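You operate a simulated robot arm through the tools that you are given. There is no shell and no other tool.

The job below is to be done with a simulated robot arm. You get a single attempt, and the scene is never put back.

JOB
Tension the green belt to the figure on its tag.
Fine: belt switch off before the small grey door opens; door shut, then switch on again. Where these are worked on the way, their far stop is far enough and under half their travel is too little: belt switch, small grey door.

It is judged by the outcome, as a careful person would: the job done as asked, and still so three seconds after it is handed in. It fails if anything else is knocked over, pushed out of place, dropped, spilled or broken.

ROBOT AND FRAMES
A 6-joint arm with a two-finger gripper, fixed in place. Base frame: the origin is at the foot of the arm, x ahead of it, y to its left, z up. Readings come in mm, rad, newtons and seconds.
Its first joint turns from -2.897 to 2.897 rad. Payload 3.43 kg.
Tool frame: the origin (TCP) lies between the finger pads and is the grasp point; the fingertips stand 20 mm ahead of it; z points along the fingers, y is the line along which they close. The gripper opens to 190 mm. The gripper's body begins 248 mm behind the TCP.
Orientation is that of the tool frame in the base frame, as [roll, pitch, yaw] about the fixed x, y, z axes, in that order (R = Rz(yaw) Ry(pitch) Rx(roll)). With the fingers straight down and closing along the base's y, the tool's x points along the base's -x, its y along +y and its z along -z.

CONTROLS
- The arm moves only by the tool drive_tool. Its argument "deltas" is a list of rows, each a list of 7 numbers: the shift along the tool's x, y, z in units of 100 mm (1.0 is 100 mm), then the turn, a rotation vector about the tool's x, y, z in units of 60 degrees (1.0 is 60 degrees), then the finger opening in mm, from 0 to 190. In form: [[dx, dy, dz, ax, ay, az, gripper], ...]. A call has 1 to 20 rows; each row is the pose to reach, as a shift and turn from the pose commanded when the call began, along the tool's axes at that moment. A call with a number of a shift or a turn outside -1 to 1 is refused whole. Each row takes 0.2 s and may step no farther than 50 mm and 0.15 rad from the row before; otherwise, or with a gripper value out of range, the whole call is refused. Where a pose cannot be reached the arm comes as near as it can. A force on the tool above 90 N (or 10 N above the force at the start of the call, whichever is more), or a blocked arm, ends the call early, and 0.2 s more pass. The fingers move at their own pace (about 45 mm/s each) and stop on an object; they squeeze with about 28 N. The grip force told is the motor's: it shows also when the fingers shut on nothing. Time passes only in rows, and 0.2 s behind the last, so rows that repeat a pose let the fingers close. The reply holds the time, the measured pose of the TCP, the force on the tool along the base axes, the opening and the grip force, in the units named above and with some noise, with the torque about the TCP (base axes, N m) and any sound that the robot's microphone picked up.
- Cameras (640 x 400 px; columns grow to the right, rows downward): "scene" is fixed at [219.5, -650.9, 1318.7]; the picture's right is [0.84, -0.55, 0.00], its down [-0.17, -0.26, -0.95] and it looks along [0.52, 0.80, -0.31] (base axes); focal length 325 px, centre (320, 200). "wrist" rides on the gripper at [70, -8, -288] in the tool frame; the picture's right is [0.12, 0.99, 0.00], its down [-0.96, 0.12, -0.25] and it looks along [-0.25, 0.03, 0.97] (tool axes); focal length 261 px, centre (320, 200). There is no depth. A picture from a camera that has moved, and an enlarged one, comes with that camera's place and axes in the base frame and with its lens.
- get_image(camera): a new picture of that camera. The clock stands still meanwhile.
- raise_lower(by): slides the trunk up (or, below 0, down) by that many mm; the arm rides with it, the base frame stays. It gives what a move gives, with no picture.
- enlarge(camera, box): a new picture of the part [left, top, right, bottom] of that camera's present view, enlarged. The clock stands still meanwhile.
- hand_in(): hands the job in; it is judged then, once.

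Places have to be worked out from the pictures, the camera data and where the tool is seen. Open the gripper and draw the arm clear of the work before you hand the job in, unless the task says otherwise.

The tools are called after "Emit:" as a command line: name --pt "numbers of a row" for each row, then --argument value for the rest, lists and objects as JSON in quotes. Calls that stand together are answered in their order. drive_tool: Moves the arm, as the interface text tells. Its arguments: {"type":"object","properties":{"deltas":{"type":"array","items":{"type":"array","items":{"type":"number"}}}},"required":["deltas"]} The other tools are called the same way: raise_lower (by) slides the trunk up or down; get_image (camera) takes a picture; enlarge (camera, box) takes an enlarged picture of a part of a camera's view; hand_in () hands the job in.

At the start:

```text
time_s: 0.0
ee_pos: [822.1, 504.8, 1033.0]
orientation: [-3.141, -0.001, -3.141]
force: [-0.1, -1.0, 0.1]
moment: [0.0, -0.06, 0.01]
opening: 190.0
grasp_force: 0.0
trunk travel left (down, up): [-175.0, 65.0]
```

scene: 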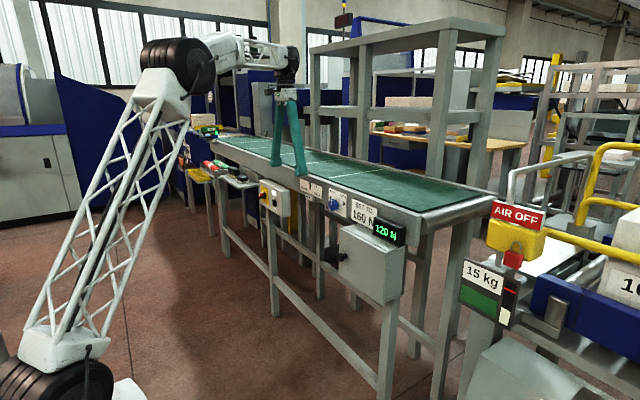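
wrist: 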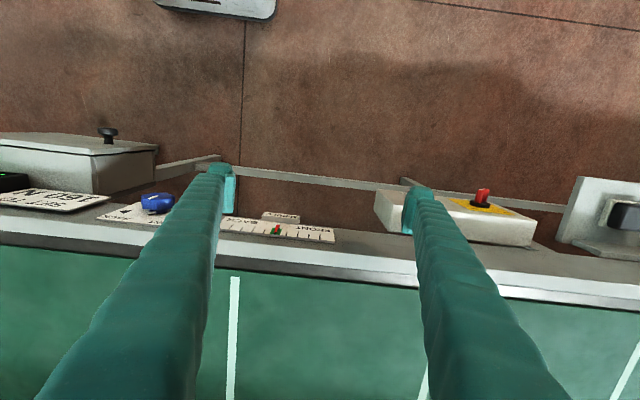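

I'll start by taking enlarged pictures of the work area to identify the switch, door, tag and tension display.

Emit:
enlarge --camera "scene" --box '[240, 150, 440, 320]'

Emit:
enlarge --camera "scene" --box '[160, 100, 320, 220]'

Emit:
enlarge --camera "wrist" --box '[0, 100, 340, 280]'

Emit:
enlarge --camera "wrist" --box '[340, 130, 640, 320]'

```text
2.35 times, centred on (340, 235) of scene
camera zoom: at [219.5, -650.9, 1318.7], right [0.84, -0.55, 0.0], down [-0.17, -0.26, -0.95], along [0.52, 0.8, -0.31], focal length 764 px, centre (273, 118)
```

zoom: 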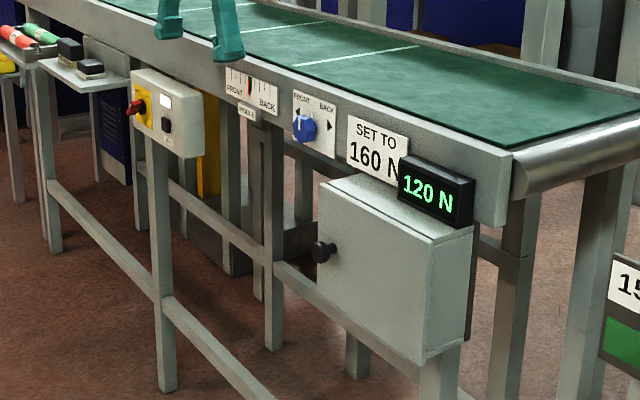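

```text
3.33 times, centred on (240, 160) of scene
camera zoom: at [219.5, -650.9, 1318.7], right [0.84, -0.55, 0.0], down [-0.17, -0.26, -0.95], along [0.52, 0.8, -0.31], focal length 1082 px, centre (587, 333)
```

zoom: 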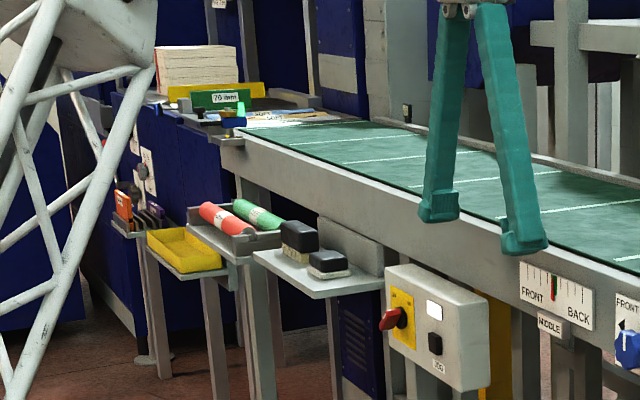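

```text
1.88 times, centred on (170, 190) of wrist
camera zoom: at [752.1, 497.2, 1320.1], right [-0.12, 0.99, 0.0], down [0.96, 0.12, 0.25], along [0.25, 0.03, -0.97], focal length 491 px, centre (602, 219)
```

zoom: 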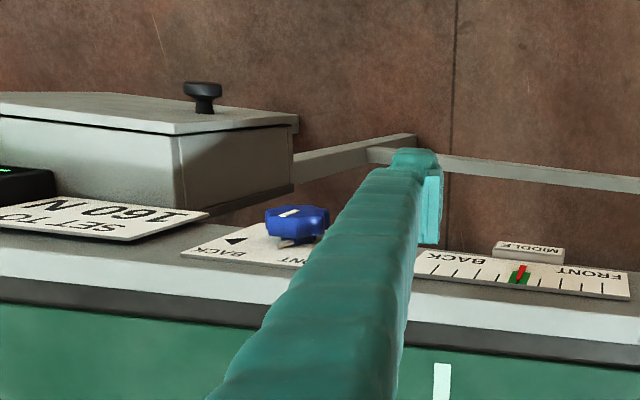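

```text
2.11 times, centred on (490, 225) of wrist
camera zoom: at [752.1, 497.2, 1320.1], right [-0.12, 0.99, 0.0], down [0.96, 0.12, 0.25], along [0.25, 0.03, -0.97], focal length 549 px, centre (-38, 147)
```

zoom: 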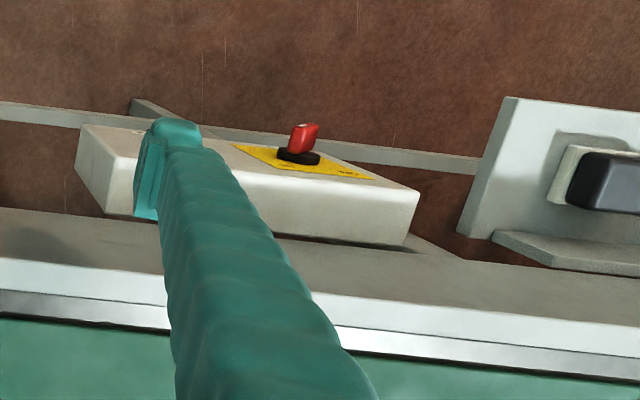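

The grey box with the red rotary knob looks like the belt switch, and the grey cabinet by the 120 N display has the black-knobbed door. I'll zoom in further on each.

Emit:
enlarge --camera "scene" --box '[250, 175, 300, 220]'

Emit:
enlarge --camera "scene" --box '[325, 180, 415, 260]'

Emit:
enlarge --camera "scene" --box '[325, 220, 415, 320]'

Emit:
enlarge --camera "wrist" --box '[440, 170, 540, 240]'

```text
8.89 times, centred on (275, 198) of scene
camera zoom: at [219.5, -650.9, 1318.7], right [0.84, -0.55, 0.0], down [-0.17, -0.26, -0.95], along [0.52, 0.8, -0.31], focal length 2886 px, centre (720, 222)
```

zoom: 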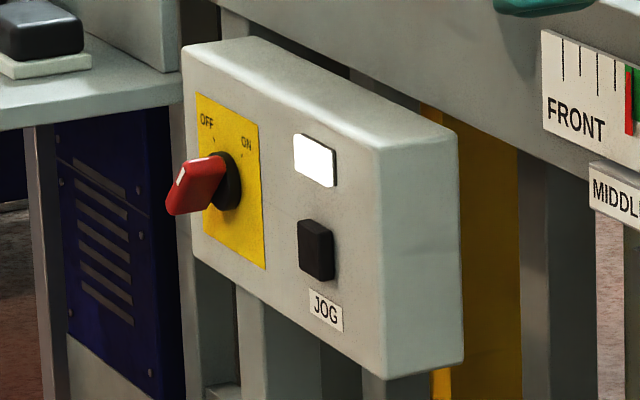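

```text
5.00 times, centred on (370, 220) of scene
camera zoom: at [219.5, -650.9, 1318.7], right [0.84, -0.55, 0.0], down [-0.17, -0.26, -0.95], along [0.52, 0.8, -0.31], focal length 1623 px, centre (70, 100)
```

zoom: 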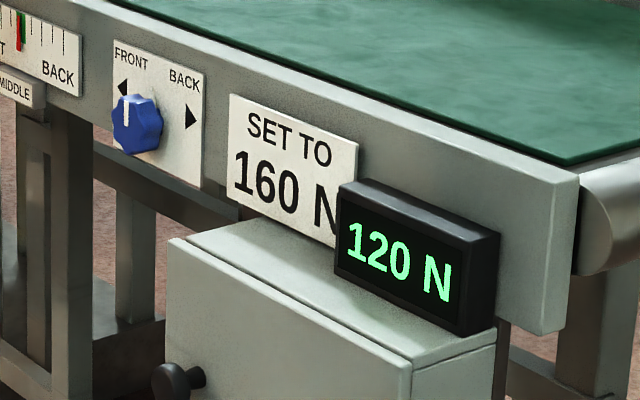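

```text
4.00 times, centred on (370, 270) of scene
camera zoom: at [219.5, -650.9, 1318.7], right [0.84, -0.55, 0.0], down [-0.17, -0.26, -0.95], along [0.52, 0.8, -0.31], focal length 1298 px, centre (120, -80)
```

zoom: 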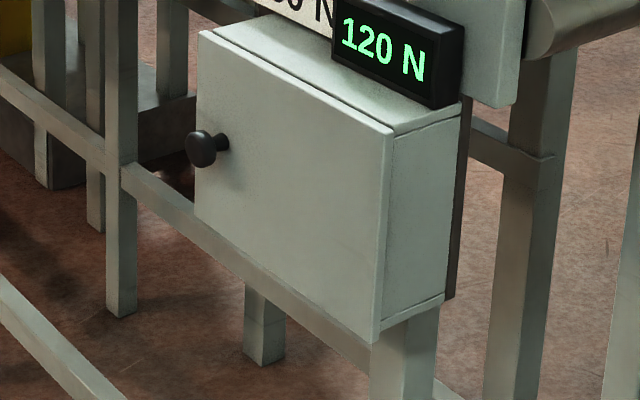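

```text
5.71 times, centred on (490, 205) of wrist
camera zoom: at [752.1, 497.2, 1320.1], right [-0.12, 0.99, 0.0], down [0.96, 0.12, 0.25], along [0.25, 0.03, -0.97], focal length 1489 px, centre (-651, 171)
```

zoom: 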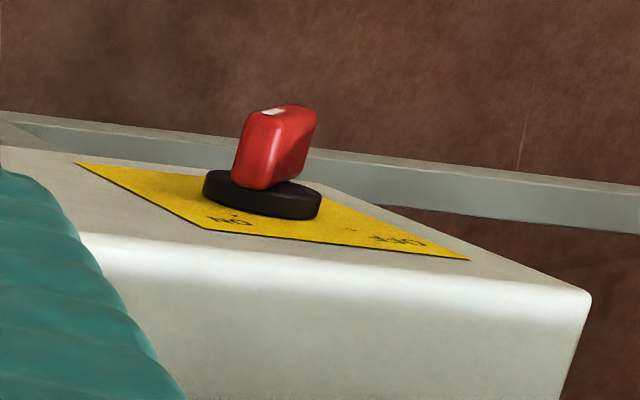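

The red rotary handle (OFF/ON) sits on the control box around (830, 840, 825), and the door knob is around (806, 110, 806). I'll draw the arm back from the belt toward the base, so I can tilt the tool forward and view the panel head-on.

Emit:
drive_tool --pt "0.4 0 0 0 0 0 190" --pt "0.8 0 0 0 0 0 190" --pt "1.0 0 0 0 0 0 190"

Emit:
drive_tool --pt "0.4 0 0 0 -0.13 0 190" --pt "0.8 0 0 0 -0.26 0 190" --pt "1.0 0 0 0 -0.39 0 190" --pt "1.0 0 0 0 -0.5 0 190"

```text
time_s: 0.8
ee_pos: [723.6, 502.1, 1032.7]
orientation: [3.141, 0.0, -3.141]
force: [-0.3, -0.7, 0.4]
moment: [0.0, 0.04, 0.04]
opening: 190.2
grasp_force: 0.0
trunk travel left (down, up): [-175.0, 65.0]
```

```text
time_s: 1.8
ee_pos: [621.7, 505.4, 1034.8]
orientation: [-3.141, 0.525, -3.142]
force: [0.3, -0.4, 0.6]
moment: [0.03, 0.04, 0.0]
opening: 189.7
grasp_force: 0.0
trunk travel left (down, up): [-175.0, 65.0]
```

The arm followed well; the tool is now tilted 30° forward at x≈622. I'll check the views before tilting further.

Emit:
get_image --camera "wrist"

Emit:
get_image --camera "scene"

```text
taken
camera wrist: at [417.5, 497.3, 1246.8], right [-0.1, 0.99, -0.06], down [0.71, 0.12, 0.7], along [0.7, 0.03, -0.72], focal length 261 px, centre (320, 200)
```

wrist: 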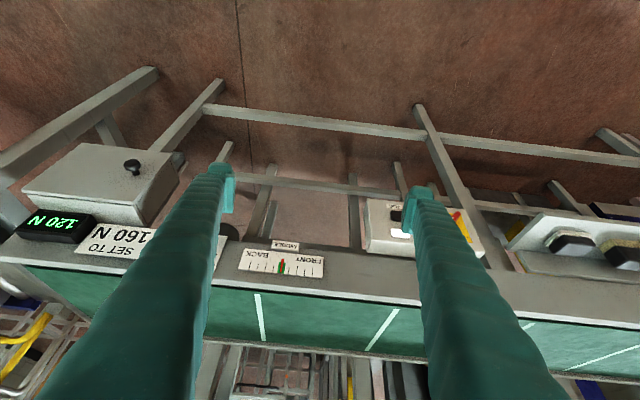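

```text
taken
```

scene: 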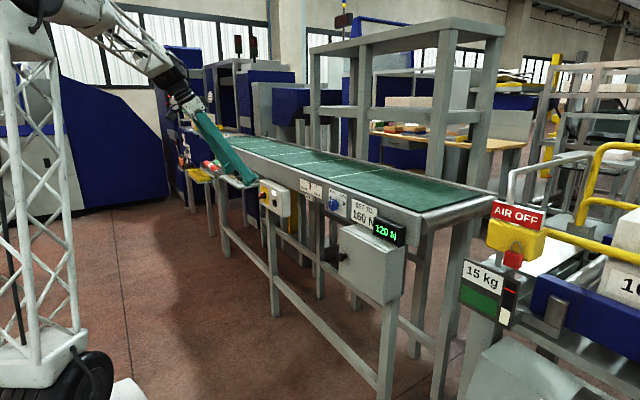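

Things are clear of the belt. I'll continue retracting and tilting toward horizontal, so the wrist camera faces the panel.

Emit:
drive_tool --pt "0.25 0 -0.1 0 -0.13 0 190" --pt "0.5 0 -0.2 0 -0.26 0 190" --pt "0.75 0 -0.3 0 -0.39 0 190" --pt "0.95 0 -0.38 0 -0.5 0 190"

Emit:
drive_tool --pt "0.25 0 -0.1 0 -0.1 0 190" --pt "0.5 0 -0.1 0 -0.2 0 190" --pt "0.7 0 -0.1 0 -0.3 0 190"

Emit:
get_image --camera "wrist"

Emit:
get_image --camera "scene"

```text
time_s: 2.8
ee_pos: [524.0, 502.4, 1022.8]
orientation: [3.133, 1.05, 3.13]
force: [0.6, -0.7, 0.0]
moment: [0.02, 0.03, 0.09]
opening: 190.1
grasp_force: 0.1
trunk travel left (down, up): [-175.0, 65.0]
```

```text
time_s: 3.6
ee_pos: [478.0, 505.3, 960.4]
orientation: [-3.118, 1.36, -3.12]
force: [0.4, 1.2, 0.1]
moment: [-0.02, -0.02, -0.15]
opening: 190.1
grasp_force: 0.1
trunk travel left (down, up): [-175.0, 65.0]
```

```text
taken
camera wrist: at [183.2, 498.3, 951.1], right [-0.02, 0.99, -0.12], down [-0.04, 0.12, 0.99], along [1.0, 0.03, 0.04], focal length 261 px, centre (320, 200)
```

wrist: 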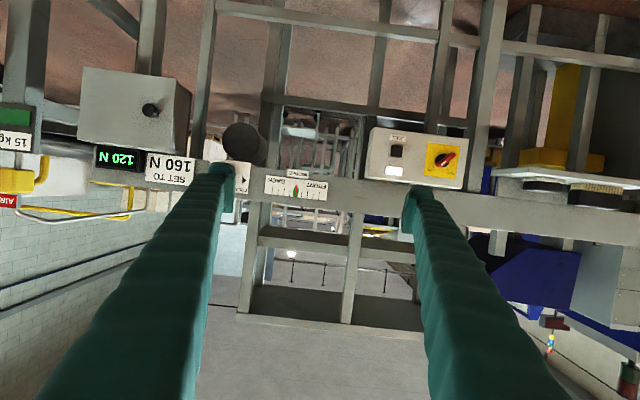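

```text
taken
```

scene: 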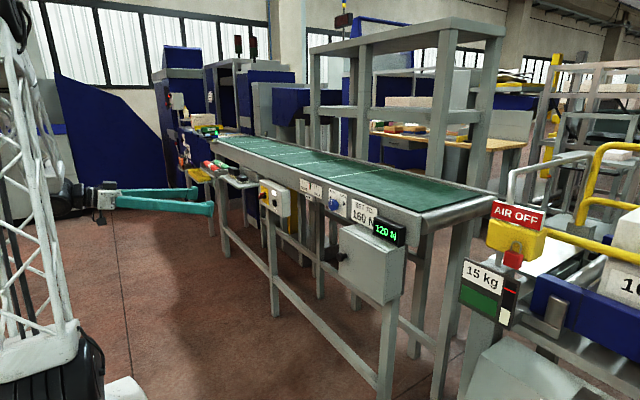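

I now have a head-on (upside-down) view of the panel. I'll zoom into the switch, the door and the gauges.

Emit:
enlarge --camera "wrist" --box '[360, 120, 480, 195]'

Emit:
enlarge --camera "wrist" --box '[60, 50, 220, 200]'

Emit:
enlarge --camera "wrist" --box '[200, 110, 360, 210]'

Emit:
enlarge --camera "scene" --box '[170, 110, 300, 220]'

```text
5.33 times, centred on (420, 158) of wrist
camera zoom: at [183.2, 498.3, 951.1], right [-0.02, 0.99, -0.12], down [-0.04, 0.12, 0.99], along [1.0, 0.03, 0.04], focal length 1390 px, centre (-213, 427)
```

zoom: 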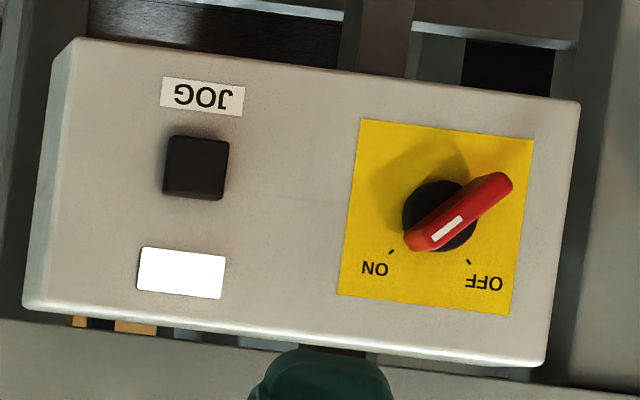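

```text
2.67 times, centred on (140, 125) of wrist
camera zoom: at [183.2, 498.3, 951.1], right [-0.02, 0.99, -0.12], down [-0.04, 0.12, 0.99], along [1.0, 0.03, 0.04], focal length 695 px, centre (800, 400)
```

zoom: 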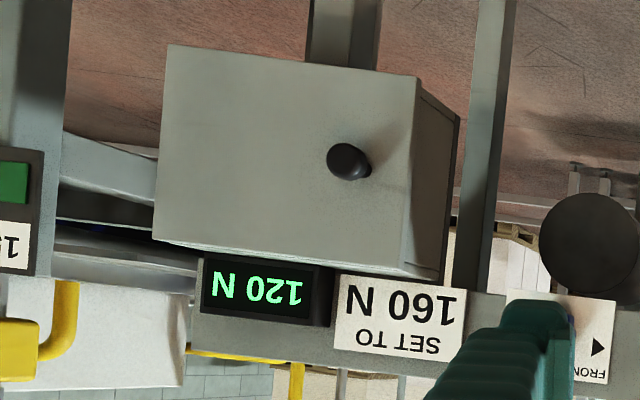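

```text
4.00 times, centred on (280, 160) of wrist
camera zoom: at [183.2, 498.3, 951.1], right [-0.02, 0.99, -0.12], down [-0.04, 0.12, 0.99], along [1.0, 0.03, 0.04], focal length 1043 px, centre (480, 360)
```

zoom: 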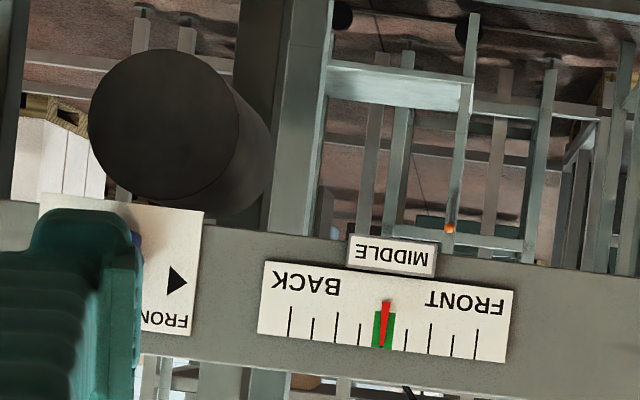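

```text
3.64 times, centred on (235, 165) of scene
camera zoom: at [219.5, -650.9, 1318.7], right [0.84, -0.55, 0.0], down [-0.17, -0.26, -0.95], along [0.52, 0.8, -0.31], focal length 1180 px, centre (629, 327)
```

zoom: 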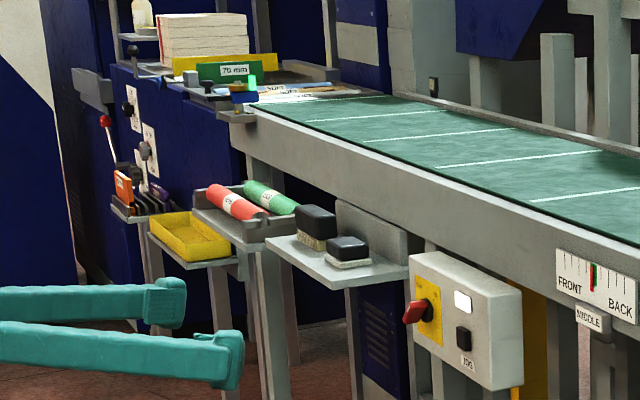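

The switch handle's index currently points to ON; OFF is 90° counter-clockwise as seen from the robot. Triangulating gives the pivot at about (847, 815, 841) with the handle's front at x≈818. I'll move sideways toward it, staying well back at x≈480, and level the tool.

Emit:
drive_tool --pt "0.2 0.33 0.04 0 -0.07 0 170" --pt "0.4 0.66 0.08 0 -0.14 0 150" --pt "0.587 0.98 0.125 0 -0.2 0 130"

Emit:
drive_tool --pt "0.2 0.4 0 0 0 0 110" --pt "0.4 0.8 0 0 0 0 90" --pt "0.6 1.0 0 0 0 0 90"

Emit:
drive_tool --pt "0 0.4 0 0 0 0 90" --pt "0 0.8 0 0 0 0 90" --pt "0 1.0 0 0 0 0 90"

Emit:
get_image --camera "wrist"

Emit:
get_image --camera "scene"

```text
time_s: 4.4
ee_pos: [476.2, 597.3, 904.3]
orientation: [1.336, 1.567, 1.338]
force: [0.1, 2.3, -1.1]
moment: [-0.01, -0.29, -0.63]
opening: 129.8
grasp_force: 0.1
trunk travel left (down, up): [-175.0, 65.0]
```

```text
time_s: 5.2
ee_pos: [477.8, 703.4, 844.3]
orientation: [-1.777, 1.57, -1.777]
force: [-0.9, -0.2, 1.6]
moment: [0.0, 0.19, 0.12]
opening: 90.3
grasp_force: 0.1
trunk travel left (down, up): [-175.0, 65.0]
```

```text
time_s: 6.0
ee_pos: [481.2, 801.4, 844.9]
orientation: [-1.635, 1.57, -1.634]
force: [-0.3, -0.1, 0.4]
moment: [-0.04, 0.06, 0.02]
opening: 90.2
grasp_force: 0.1
trunk travel left (down, up): [-175.0, 65.0]
```

```text
taken
camera wrist: at [193.1, 794.6, 773.7], right [0.0, 0.99, -0.12], down [-0.25, 0.12, 0.96], along [0.97, 0.03, 0.25], focal length 261 px, centre (320, 200)
```

wrist: 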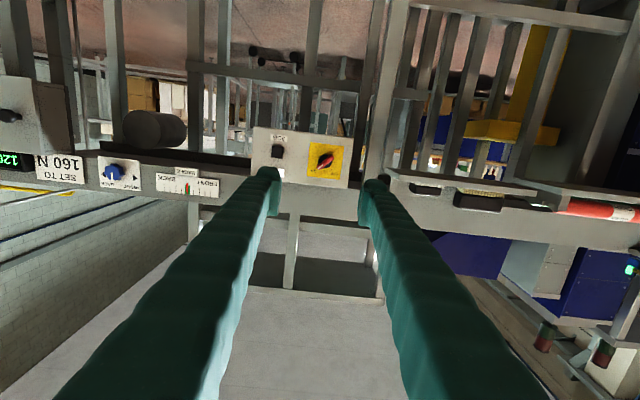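

```text
taken
```

scene: 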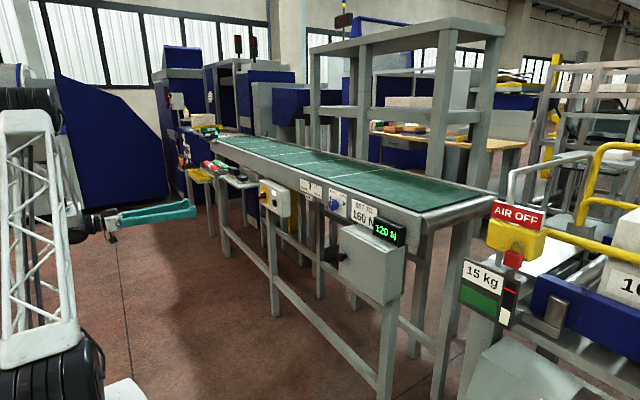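

The tool is level and in front of the switch. I'll zoom in to refine the handle's position and angle.

Emit:
enlarge --camera "wrist" --box '[290, 130, 360, 180]'

Emit:
enlarge --camera "wrist" --box '[380, 150, 640, 260]'

```text
8.00 times, centred on (325, 155) of wrist
camera zoom: at [193.1, 794.6, 773.7], right [0.0, 0.99, -0.12], down [-0.25, 0.12, 0.96], along [0.97, 0.03, 0.25], focal length 2085 px, centre (280, 560)
```

zoom: 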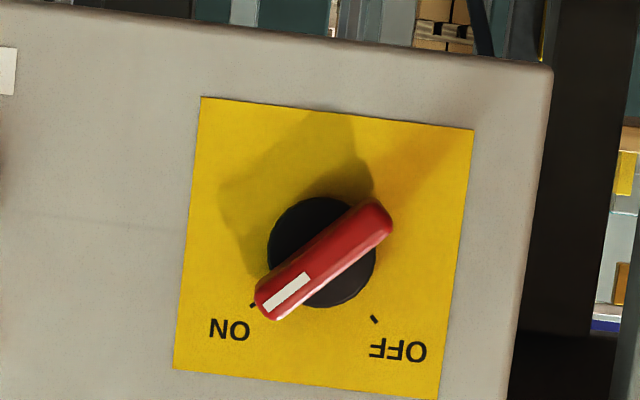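

```text
2.46 times, centred on (510, 205) of wrist
camera zoom: at [193.1, 794.6, 773.7], right [0.0, 0.99, -0.12], down [-0.25, 0.12, 0.96], along [0.97, 0.03, 0.25], focal length 642 px, centre (-148, 188)
```

zoom: 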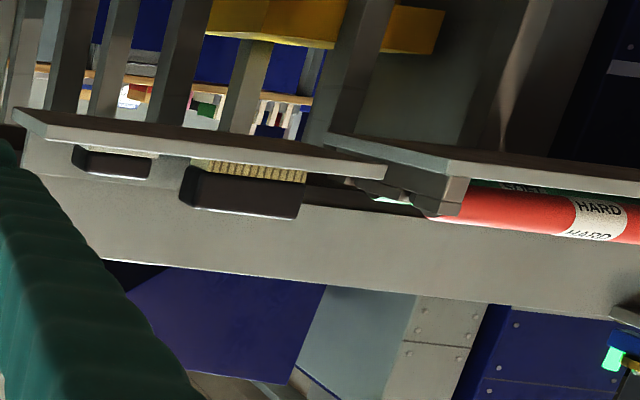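

The pivot is at (y, z) ≈ (816, 841) with the handle at exactly 45°. I'll align the tool axis on the pivot and roll the gripper +45°, so the fingers straddle the handle, then advance partway.

Emit:
drive_tool --pt "0.01 0.04 0.1 0 0 0.125 90" --pt "0.02 0.08 0.2 0 0 0.25 90" --pt "0.03 0.12 0.3 0 0 0.375 90" --pt "0.035 0.145 0.5 0 0 0.5 90" --pt "0.035 0.145 0.7 0 0 0.625 90" --pt "0.035 0.145 0.9 0 0 0.75 90"

Emit:
get_image --camera "wrist"

Emit:
get_image --camera "scene"

```text
time_s: 7.4
ee_pos: [586.3, 908.3, 920.6]
orientation: [1.669, 0.883, 1.581]
force: [-1.5, -0.1, -0.4]
moment: [0.02, -0.04, 0.06]
opening: 90.0
grasp_force: 0.1
out of reach, approached as far as the arm can: row 3, 4, 5, 6
trunk travel left (down, up): [-175.0, 65.0]
```

```text
taken
camera wrist: at [299.3, 966.1, 878.2], right [0.09, 0.84, 0.54], down [-0.23, -0.51, 0.83], along [0.97, -0.2, 0.15], focal length 261 px, centre (320, 200)
```

wrist: 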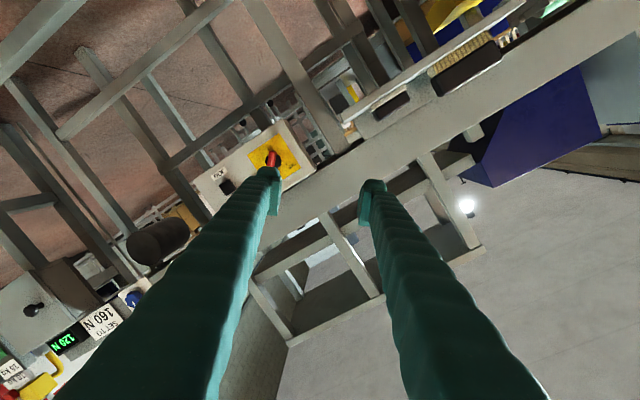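

```text
taken
```

scene: 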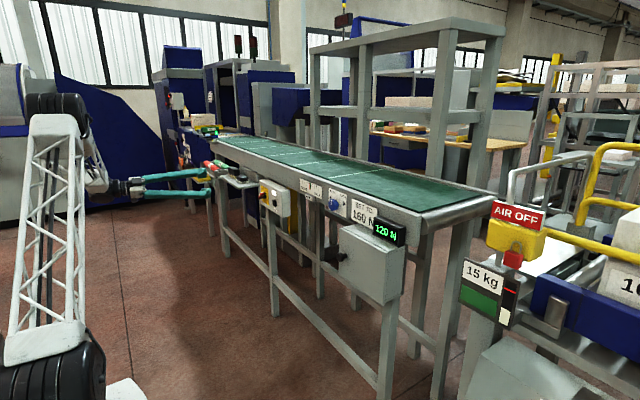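

The arm couldn't reach that roll (+45°) and drifted off target, though nothing was touched. I'll unwind the roll and back off, then look for another roll direction (the gripper is symmetric over 180°).

Emit:
drive_tool --pt "0 0 -0.2 0 0 -0.125 90" --pt "0 0 -0.4 0 0 -0.25 90" --pt "0 0 -0.6 0 0 -0.375 90" --pt "0 0 -0.8 0 0 -0.5 90" --pt "0 0 -0.9 0 0 -0.625 90" --pt "0 0 -0.9 0 0 -0.75 90"

```text
time_s: 8.8
ee_pos: [491.0, 917.4, 928.1]
orientation: [-2.119, 1.45, -2.18]
force: [-0.8, -0.3, -0.9]
moment: [-0.01, 0.05, -0.01]
opening: 89.9
grasp_force: 0.1
trunk travel left (down, up): [-175.0, 65.0]
```

The commanded pose follows the attained one. I'll re-level at (478, 816, 841) with zero roll, and then try rolling in the negative direction.

Emit:
drive_tool --pt "0.33 -0.31 0 -0.02 -0.02 0.03 90" --pt "0.66 -0.62 0 -0.04 -0.05 0.06 90" --pt "0.973 -0.921 -0.01 -0.055 -0.066 0.098 90"

Emit:
drive_tool --pt "0 0 0 0 0 -0.125 90" --pt "0 0 0 0 0 -0.25 90" --pt "0 0 0 0 0 -0.375 90" --pt "0 0 0 0 0 -0.5 90"

```text
time_s: 9.6
ee_pos: [475.1, 817.9, 842.9]
orientation: [0.809, 1.564, 0.808]
force: [-0.5, -1.7, 0.0]
moment: [0.02, 0.01, 0.04]
opening: 90.0
grasp_force: 0.1
trunk travel left (down, up): [-175.0, 65.0]
```

```text
time_s: 10.6
ee_pos: [477.7, 818.4, 842.1]
orientation: [-1.564, 1.049, -1.567]
force: [0.2, 0.2, -0.1]
moment: [0.02, 0.01, 0.02]
opening: 89.9
grasp_force: 0.1
trunk travel left (down, up): [-175.0, 65.0]
```

Negative roll works fine here. I'll continue to −135°, which is equivalent to +45° for the symmetric gripper.

Emit:
drive_tool --pt "0 0 0 0 0 -0.14 90" --pt "0 0 0 0 0 -0.28 90" --pt "0 0 0 0 0 -0.42 90" --pt "0 0 0 0 0 -0.56 90" --pt "0 0 0 0 0 -0.7 90" --pt "0 0 0 0 0 -0.84 90" --pt "0 0 0 0 0 -0.98 90"

Emit:
drive_tool --pt "0 0 0 0 0 -0.14 90" --pt "0 0 0 0 0 -0.28 90" --pt "0 0 0 0 0 -0.42 90" --pt "0 0 0 0 0 -0.56 90" --pt "0 0 0 0 0 -0.7 90" --pt "0 0 0 0 0 -0.77 90"

```text
time_s: 12.2
ee_pos: [480.3, 817.5, 841.9]
orientation: [-1.567, 0.023, -1.577]
force: [0.1, -0.3, 0.2]
moment: [-0.02, -0.02, -0.02]
opening: 90.1
grasp_force: 0.0
trunk travel left (down, up): [-175.0, 65.0]
```

```text
time_s: 13.6
ee_pos: [478.4, 818.3, 842.6]
orientation: [-1.566, -0.784, -1.578]
force: [0.3, -0.2, 1.0]
moment: [0.01, 0.0, 0.01]
opening: 89.9
grasp_force: 0.1
trunk travel left (down, up): [-175.0, 65.0]
```

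−135° is reached cleanly. Before approaching I'll move forward to x≈680 and test that the further −90° of roll needed for switching is available there.

Emit:
drive_tool --pt "0 0 0.4 0 0 0 90" --pt "0 0 0.8 0 0 0 90" --pt "0 0 1.0 0 0 0 90"

Emit:
drive_tool --pt "0 0 0.4 0 0 0 90" --pt "0 0 0.8 0 0 0 90" --pt "0 0 1.0 0 0 0 90"

Emit:
get_image --camera "wrist"

Emit:
get_image --camera "scene"

```text
time_s: 14.4
ee_pos: [580.3, 816.4, 843.7]
orientation: [-1.566, -0.779, -1.578]
force: [-0.5, -0.2, -0.7]
moment: [0.01, -0.01, -0.03]
opening: 89.9
grasp_force: 0.1
trunk travel left (down, up): [-175.0, 65.0]
```

```text
time_s: 15.2
ee_pos: [678.3, 816.1, 844.1]
orientation: [-1.563, -0.782, -1.578]
force: [-0.6, 0.1, 0.1]
moment: [-0.01, 0.02, -0.01]
opening: 90.4
grasp_force: 0.0
trunk travel left (down, up): [-175.0, 65.0]
```

```text
taken
camera wrist: at [389.9, 773.3, 897.9], right [0.0, -0.78, -0.62], down [-0.24, 0.6, -0.76], along [0.97, 0.15, -0.19], focal length 261 px, centre (320, 200)
```

wrist: 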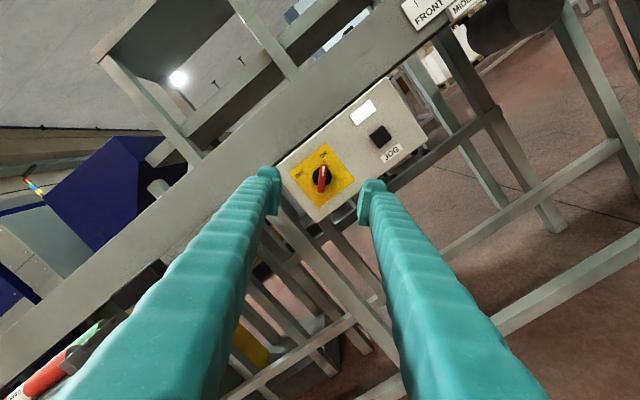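

```text
taken
```

scene: 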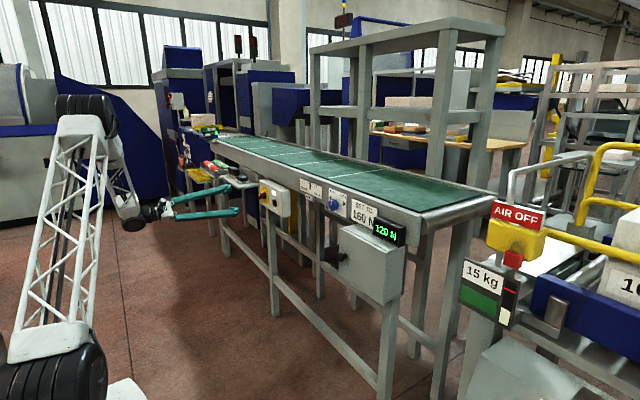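

The fingers straddle the handle direction nicely. I'll test the full −90° roll here in free air before gripping.

Emit:
drive_tool --pt "0 0 0 0 0 -0.14 90" --pt "0 0 0 0 0 -0.28 90" --pt "0 0 0 0 0 -0.42 90" --pt "0 0 0 0 0 -0.56 90" --pt "0 0 0 0 0 -0.7 90" --pt "0 0 0 0 0 -0.84 90" --pt "0 0 0 0 0 -0.98 90"

Emit:
drive_tool --pt "0 0 0 0 0 -0.14 90" --pt "0 0 0 0 0 -0.28 90" --pt "0 0 0 0 0 -0.42 90" --pt "0 0 0 0 0 -0.52 90"

```text
time_s: 16.8
ee_pos: [678.7, 815.5, 842.9]
orientation: [1.552, -1.331, 1.585]
force: [-0.3, 0.4, 0.1]
moment: [0.03, -0.02, 0.0]
opening: 90.0
grasp_force: 0.1
trunk travel left (down, up): [-175.0, 65.0]
```

```text
time_s: 17.8
ee_pos: [677.3, 816.6, 840.9]
orientation: [1.566, -0.787, 1.573]
force: [0.0, -0.5, -0.2]
moment: [0.04, -0.03, 0.06]
opening: 90.3
grasp_force: 0.1
trunk travel left (down, up): [-175.0, 65.0]
```

Full range is available. I'll roll back to −135° and close the opening somewhat for the approach.

Emit:
drive_tool --pt "0 0 0 0 0 0.14 80" --pt "0 0 0 0 0 0.28 70" --pt "0 0 0 0 0 0.42 70" --pt "0 0 0 0 0 0.56 70" --pt "0 0 0 0 0 0.7 70" --pt "0 0 0 0 0 0.84 70" --pt "0 0 0 0 0 0.98 70"

Emit:
drive_tool --pt "0 0 0 0 0 0.14 70" --pt "0 0 0 0 0 0.28 70" --pt "0 0 0 0 0 0.42 70" --pt "0 0 0 0 0 0.52 70" --pt "0 0 0 0 0 0.52 70"

Emit:
drive_tool --pt "0 0 0.3 0 0 0 70" --pt "0 0 0.6 0 0 0 70" --pt "0 0 0.8 0 0 0 70"

Emit:
get_image --camera "wrist"

Emit:
enlarge --camera "wrist" --box '[260, 100, 400, 240]'

Emit:
enlarge --camera "scene" --box '[170, 140, 310, 240]'

```text
time_s: 19.4
ee_pos: [678.5, 816.4, 842.4]
orientation: [-1.553, -1.323, -1.589]
force: [0.1, -0.8, 0.7]
moment: [0.01, 0.02, 0.04]
opening: 70.0
grasp_force: 0.0
trunk travel left (down, up): [-175.0, 65.0]
```

```text
time_s: 20.6
ee_pos: [678.4, 816.5, 844.0]
orientation: [-1.566, -0.78, -1.577]
force: [-0.1, 0.5, -0.3]
moment: [0.0, 0.03, 0.0]
opening: 69.9
grasp_force: 0.0
trunk travel left (down, up): [-175.0, 65.0]
```

```text
time_s: 21.4
ee_pos: [759.2, 816.2, 844.8]
orientation: [-1.565, -0.783, -1.578]
force: [0.2, -0.2, 0.4]
moment: [-0.02, 0.06, 0.0]
opening: 69.9
grasp_force: 0.1
trunk travel left (down, up): [-175.0, 65.0]
```

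```text
taken
camera wrist: at [471.7, 772.9, 899.3], right [0.0, -0.78, -0.62], down [-0.24, 0.6, -0.76], along [0.97, 0.15, -0.19], focal length 261 px, centre (320, 200)
```

wrist: 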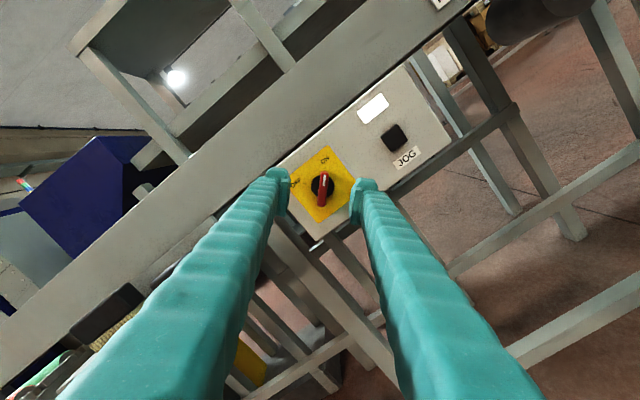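

```text
2.86 times, centred on (330, 170) of wrist
camera zoom: at [471.7, 772.9, 899.3], right [0.0, -0.78, -0.62], down [-0.24, 0.6, -0.76], along [0.97, 0.15, -0.19], focal length 745 px, centre (291, 286)
```

zoom: 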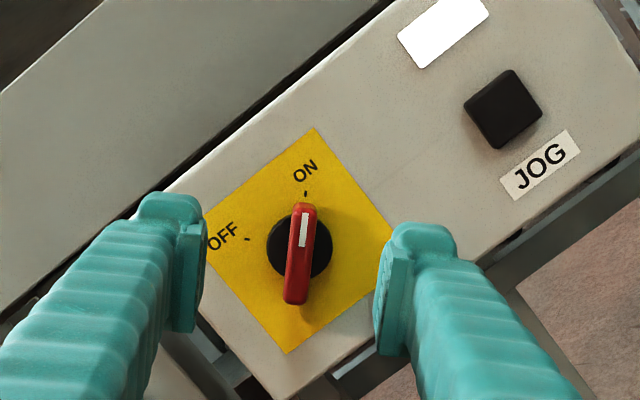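

```text
4.00 times, centred on (240, 190) of scene
camera zoom: at [219.5, -650.9, 1318.7], right [0.84, -0.55, 0.0], down [-0.17, -0.26, -0.95], along [0.52, 0.8, -0.31], focal length 1298 px, centre (640, 240)
```

zoom: 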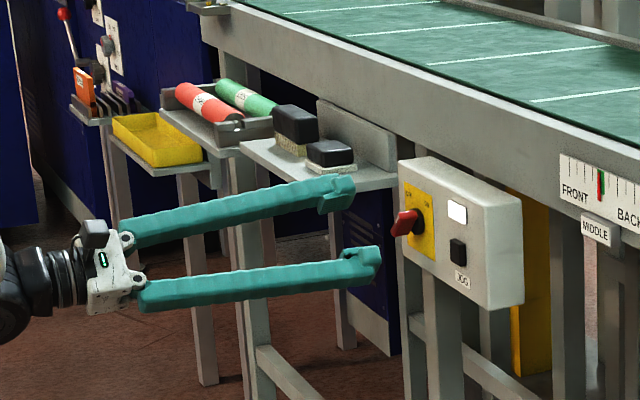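

The handle is centred within a few mm of the tool axis and its bar lies along the tool's x. I'll correct by about 4 mm, advance so the fingertips reach x≈840, then close.

Emit:
drive_tool --pt "-0.029 0.039 0.2 0 0 0 70" --pt "-0.029 0.039 0.4 0 0 0 70" --pt "-0.029 0.039 0.6 0 0 0 70"

Emit:
enlarge --camera "wrist" --box '[260, 100, 400, 240]'

Emit:
enlarge --camera "scene" --box '[200, 150, 320, 240]'

```text
time_s: 22.2
ee_pos: [820.1, 815.9, 839.4]
orientation: [-1.565, -0.781, -1.578]
force: [0.2, -0.6, 0.6]
moment: [-0.04, -0.01, -0.01]
opening: 70.0
grasp_force: 0.1
trunk travel left (down, up): [-175.0, 65.0]
```

```text
2.86 times, centred on (330, 170) of wrist
camera zoom: at [532.1, 772.8, 893.0], right [0.0, -0.78, -0.62], down [-0.24, 0.6, -0.76], along [0.97, 0.15, -0.19], focal length 745 px, centre (291, 286)
```

zoom: 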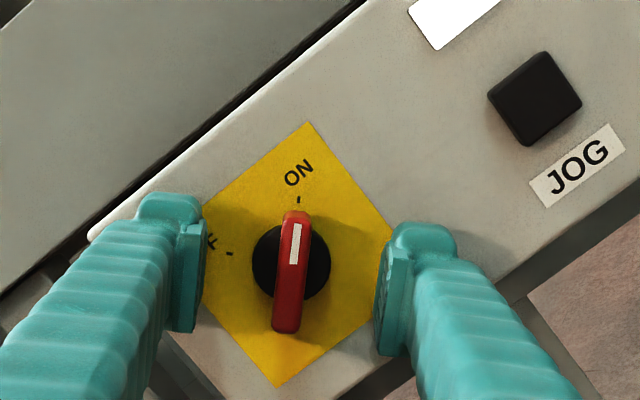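

```text
4.44 times, centred on (260, 195) of scene
camera zoom: at [219.5, -650.9, 1318.7], right [0.84, -0.55, 0.0], down [-0.17, -0.26, -0.95], along [0.52, 0.8, -0.31], focal length 1443 px, centre (587, 222)
```

zoom: 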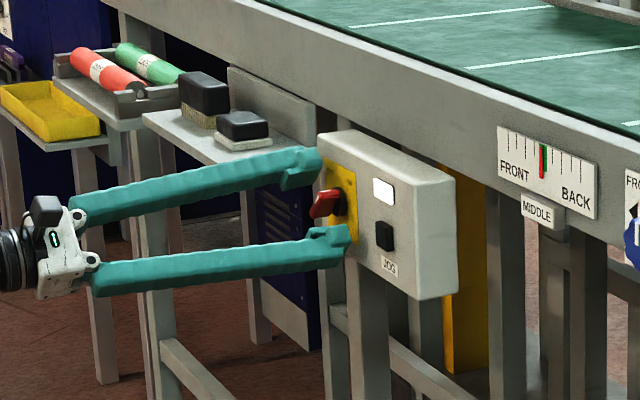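

Both fingers straddle the handle without contact. I'll close on it.

Emit:
drive_tool --pt "0 0 0 0 0 0 40" --pt "0 0 0 0 0 0 20" --pt "0 0 0 0 0 0 5" --pt "0 0 0 0 0 0 5" --pt "0 0 0 0 0 0 5"

Emit:
enlarge --camera "wrist" --box '[260, 100, 400, 240]'

```text
time_s: 23.4
ee_pos: [820.0, 814.7, 839.9]
orientation: [-1.563, -0.782, -1.578]
force: [4.1, 4.5, 2.5]
moment: [-0.11, 0.06, 0.08]
opening: 11.2
grasp_force: 40.0
trunk travel left (down, up): [-175.0, 65.0]
```

```text
2.86 times, centred on (330, 170) of wrist
camera zoom: at [532.4, 772.6, 893.3], right [0.0, -0.78, -0.62], down [-0.24, 0.6, -0.76], along [0.97, 0.15, -0.19], focal length 745 px, centre (291, 286)
```

zoom: 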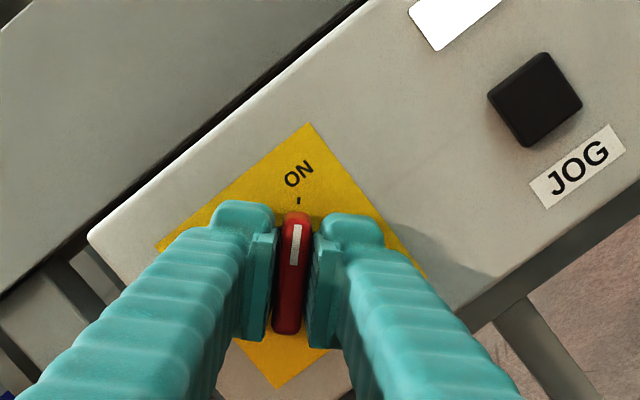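

The handle is gripped (11 mm, 40 N). I'll rotate about the tool axis toward OFF.

Emit:
drive_tool --pt "0 0 0 0 0 -0.1 5" --pt "0 0 0 0 0 -0.2 5" --pt "0 0 0 0 0 -0.3 5" --pt "0 0 0 0 0 -0.4 5" --pt "0 0 0 0 0 -0.5 5" --pt "0 0 0 0 0 -0.6 5" --pt "0 0 0 0 0 -0.7 5" --pt "0 0 0 0 0 -0.75 5"

Emit:
enlarge --camera "wrist" --box '[260, 100, 400, 240]'

```text
time_s: 25.2
ee_pos: [818.8, 815.8, 838.0]
orientation: [-0.71, -1.565, -2.434]
force: [33.1, 5.6, 16.2]
moment: [-0.03, -0.15, 0.04]
opening: 11.3
grasp_force: 44.3
trunk travel left (down, up): [-175.0, 65.0]
```

```text
2.86 times, centred on (330, 170) of wrist
camera zoom: at [531.1, 824.7, 907.3], right [0.0, -0.99, 0.12], down [-0.24, -0.11, -0.96], along [0.97, -0.03, -0.24], focal length 745 px, centre (291, 286)
```

zoom: 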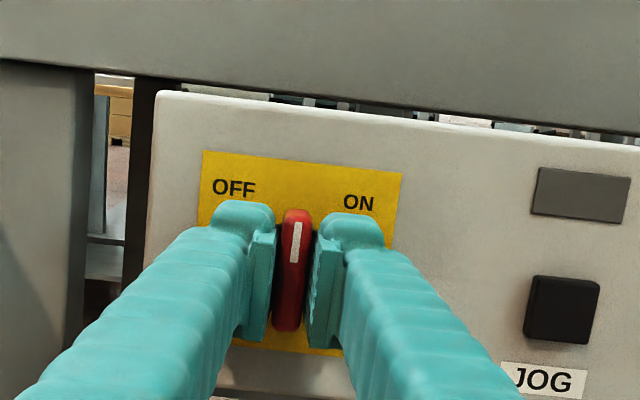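

Lamp went dark and the handle is upright midway. I'll continue the remaining 45° to the OFF stop, watching force.

Emit:
drive_tool --pt "0 0 0 0 0 -0.1 5" --pt "0 0 0 0 0 -0.2 5" --pt "0 0 0 0 0 -0.3 5" --pt "0 0 0 0 0 -0.4 5" --pt "0 0 0 0 0 -0.5 5" --pt "0 0 0 0 0 -0.6 5" --pt "0 0 0 0 0 -0.7 5" --pt "0 0 0 0 0 -0.75 5"

Emit:
enlarge --camera "wrist" --box '[260, 100, 400, 240]'

```text
time_s: 27.0
ee_pos: [818.1, 813.3, 838.5]
orientation: [1.566, -0.789, 1.571]
force: [-15.8, -33.6, 0.3]
moment: [0.04, 0.32, -0.58]
opening: 11.0
grasp_force: 44.8
trunk travel left (down, up): [-175.0, 65.0]
```

```text
2.86 times, centred on (330, 170) of wrist
camera zoom: at [530.6, 870.9, 881.2], right [-0.01, -0.62, 0.78], down [-0.25, -0.76, -0.6], along [0.97, -0.2, -0.15], focal length 745 px, centre (291, 286)
```

zoom: 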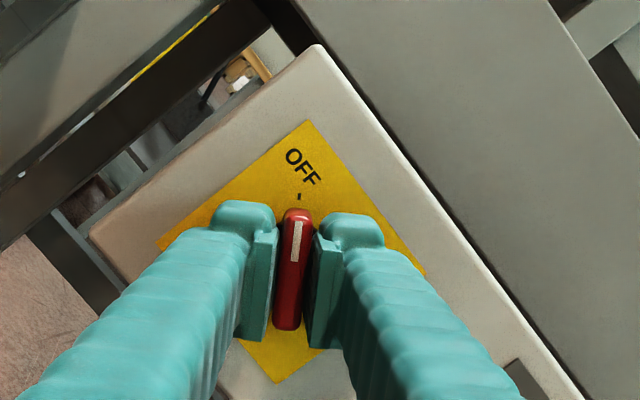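

The handle's index is on the OFF tick. I'll nudge a couple of degrees further to be sure it's at its stop, then release and back off.

Emit:
drive_tool --pt "0 0 0 0 0 -0.03 5" --pt "0 0 0 0 0 -0.06 5" --pt "0 0 0 0 0 -0.06 5"

Emit:
drive_tool --pt "0 0 0 0 0 0 30" --pt "0 0 0 0 0 0 60" --pt "0 0 0 0 0 0 70" --pt "0 0 0 0 0 0 70"

Emit:
enlarge --camera "wrist" --box '[260, 100, 400, 240]'

```text
time_s: 27.8
ee_pos: [818.7, 814.5, 839.4]
orientation: [1.565, -0.728, 1.57]
force: [-25.4, -37.6, -3.6]
moment: [1.21, -0.02, -0.32]
opening: 11.9
grasp_force: 45.4
trunk travel left (down, up): [-175.0, 65.0]
```

```text
time_s: 28.8
ee_pos: [819.0, 814.9, 837.8]
orientation: [1.566, -0.726, 1.572]
force: [-0.1, 0.7, 0.3]
moment: [-0.02, -0.02, 0.01]
opening: 70.0
grasp_force: 0.0
trunk travel left (down, up): [-175.0, 65.0]
```

```text
2.86 times, centred on (330, 170) of wrist
camera zoom: at [531.6, 874.5, 877.1], right [-0.01, -0.57, 0.82], down [-0.25, -0.8, -0.55], along [0.97, -0.21, -0.14], focal length 745 px, centre (291, 286)
```

zoom: 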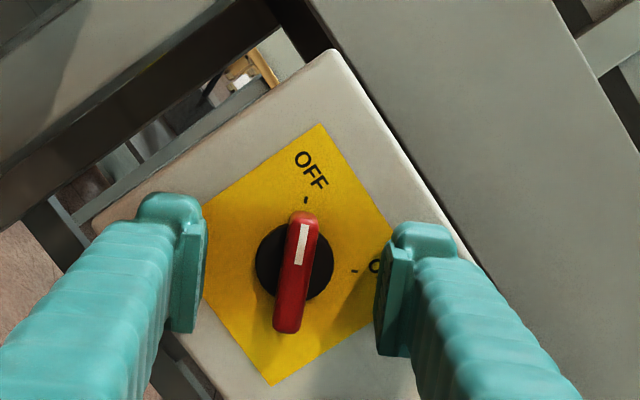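

The handle rests at the OFF stop (torque rose there) and is released. I'll back straight out, then roll the tool so that the wrist camera is upright.

Emit:
drive_tool --pt "0 0 -0.3 0 0 0 70" --pt "0 0 -0.7 0 0 0 70" --pt "0 0 -1.0 0 0 0 70"

Emit:
drive_tool --pt "0 0 -0.3 0 0 0.135 70" --pt "0 0 -0.6 0 0 0.27 90" --pt "0 0 -0.9 0 0 0.405 110" --pt "0 0 -1.0 0 0 0.54 130" --pt "0 0 -1.0 0 0 0.675 150" --pt "0 0 -1.0 0 0 0.807 150"

Emit:
get_image --camera "wrist"

Emit:
enlarge --camera "scene" --box '[240, 170, 320, 230]'

```text
time_s: 29.6
ee_pos: [719.5, 814.3, 838.0]
orientation: [1.564, -0.726, 1.572]
force: [-0.1, -0.6, -1.1]
moment: [-0.03, -0.03, 0.03]
opening: 70.1
grasp_force: 0.1
trunk travel left (down, up): [-175.0, 65.0]
```

```text
time_s: 31.0
ee_pos: [618.5, 816.2, 837.2]
orientation: [-0.667, -1.565, -2.479]
force: [0.5, -0.6, 0.0]
moment: [0.01, 0.05, 0.01]
opening: 150.0
grasp_force: 0.1
trunk travel left (down, up): [-175.0, 65.0]
```

```text
taken
camera wrist: at [330.8, 825.2, 905.6], right [0.0, -0.99, 0.12], down [-0.24, -0.11, -0.96], along [0.97, -0.03, -0.24], focal length 261 px, centre (320, 200)
```

wrist: 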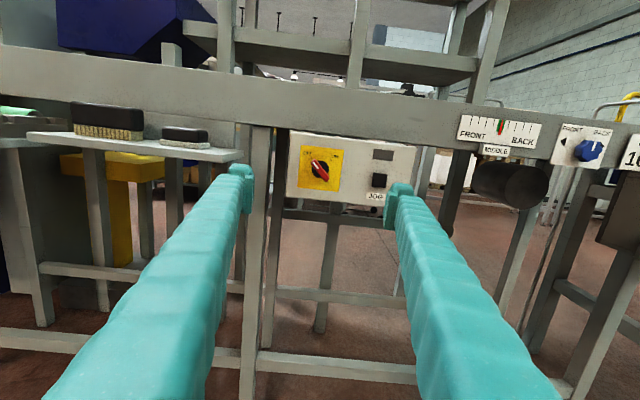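

```text
6.67 times, centred on (280, 200) of scene
camera zoom: at [219.5, -650.9, 1318.7], right [0.84, -0.55, 0.0], down [-0.17, -0.26, -0.95], along [0.52, 0.8, -0.31], focal length 2164 px, centre (587, 200)
```

zoom: 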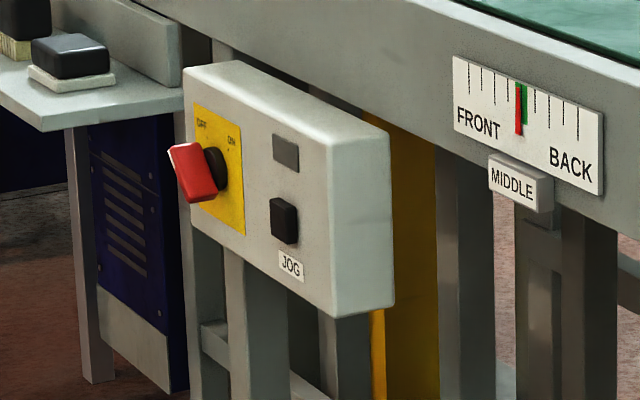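

Switch is at OFF with the lamp dark. Next I'll traverse toward the door at y≈110, staying back at x≈560–620.

Emit:
drive_tool --pt "0 0.35 -0.1 0 0 0 150" --pt "0 0.7 -0.2 0 0 0 150" --pt "0 1.0 -0.3 0 0 0 150"

Emit:
drive_tool --pt "0 0.4 0 0 0 0 150" --pt "0 0.8 0 0 0 0 150" --pt "0 1.0 0 0 0 0 150"

Emit:
drive_tool --pt "0 0.4 0 0 0 0 150" --pt "0 0.8 0 0 0 0 150" --pt "0 1.0 0 0 0 0 150"

Emit:
drive_tool --pt "0 0.4 0 0 0 0 150" --pt "0 0.8 0 0 0 0 150" --pt "0 1.0 0 0 0 0 150"

Emit:
get_image --camera "wrist"

Emit:
get_image --camera "scene"

```text
time_s: 31.8
ee_pos: [585.9, 714.9, 835.1]
orientation: [-0.201, -1.566, -2.941]
force: [-1.1, 0.4, 0.0]
moment: [-0.03, -0.07, -0.02]
opening: 150.0
grasp_force: 0.1
trunk travel left (down, up): [-175.0, 65.0]
```

```text
time_s: 32.6
ee_pos: [589.3, 614.5, 837.4]
orientation: [-0.157, -1.569, -2.987]
force: [0.5, 0.1, 0.1]
moment: [0.02, -0.07, -0.04]
opening: 149.9
grasp_force: 0.1
trunk travel left (down, up): [-175.0, 65.0]
```

```text
time_s: 33.4
ee_pos: [588.7, 512.0, 836.7]
orientation: [-0.15, -1.568, -2.996]
force: [0.2, 0.4, -0.2]
moment: [-0.03, 0.0, -0.02]
opening: 150.1
grasp_force: 0.0
trunk travel left (down, up): [-175.0, 65.0]
```

```text
time_s: 34.2
ee_pos: [593.6, 458.6, 838.3]
orientation: [-0.321, -1.568, -2.829]
force: [-0.1, -0.8, 0.2]
moment: [0.03, 0.01, 0.0]
opening: 150.0
grasp_force: 0.0
out of reach, approached as far as the arm can: row 2, 3
trunk travel left (down, up): [-175.0, 65.0]
```

```text
taken
camera wrist: at [305.7, 470.3, 906.6], right [-0.01, -0.99, 0.12], down [-0.24, -0.11, -0.96], along [0.97, -0.04, -0.24], focal length 261 px, centre (320, 200)
```

wrist: 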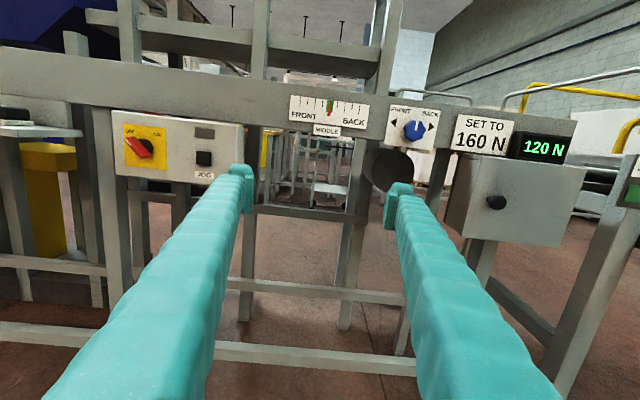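

```text
taken
```

scene: 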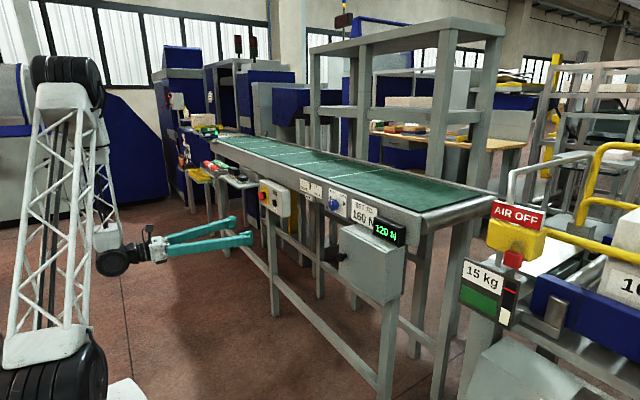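

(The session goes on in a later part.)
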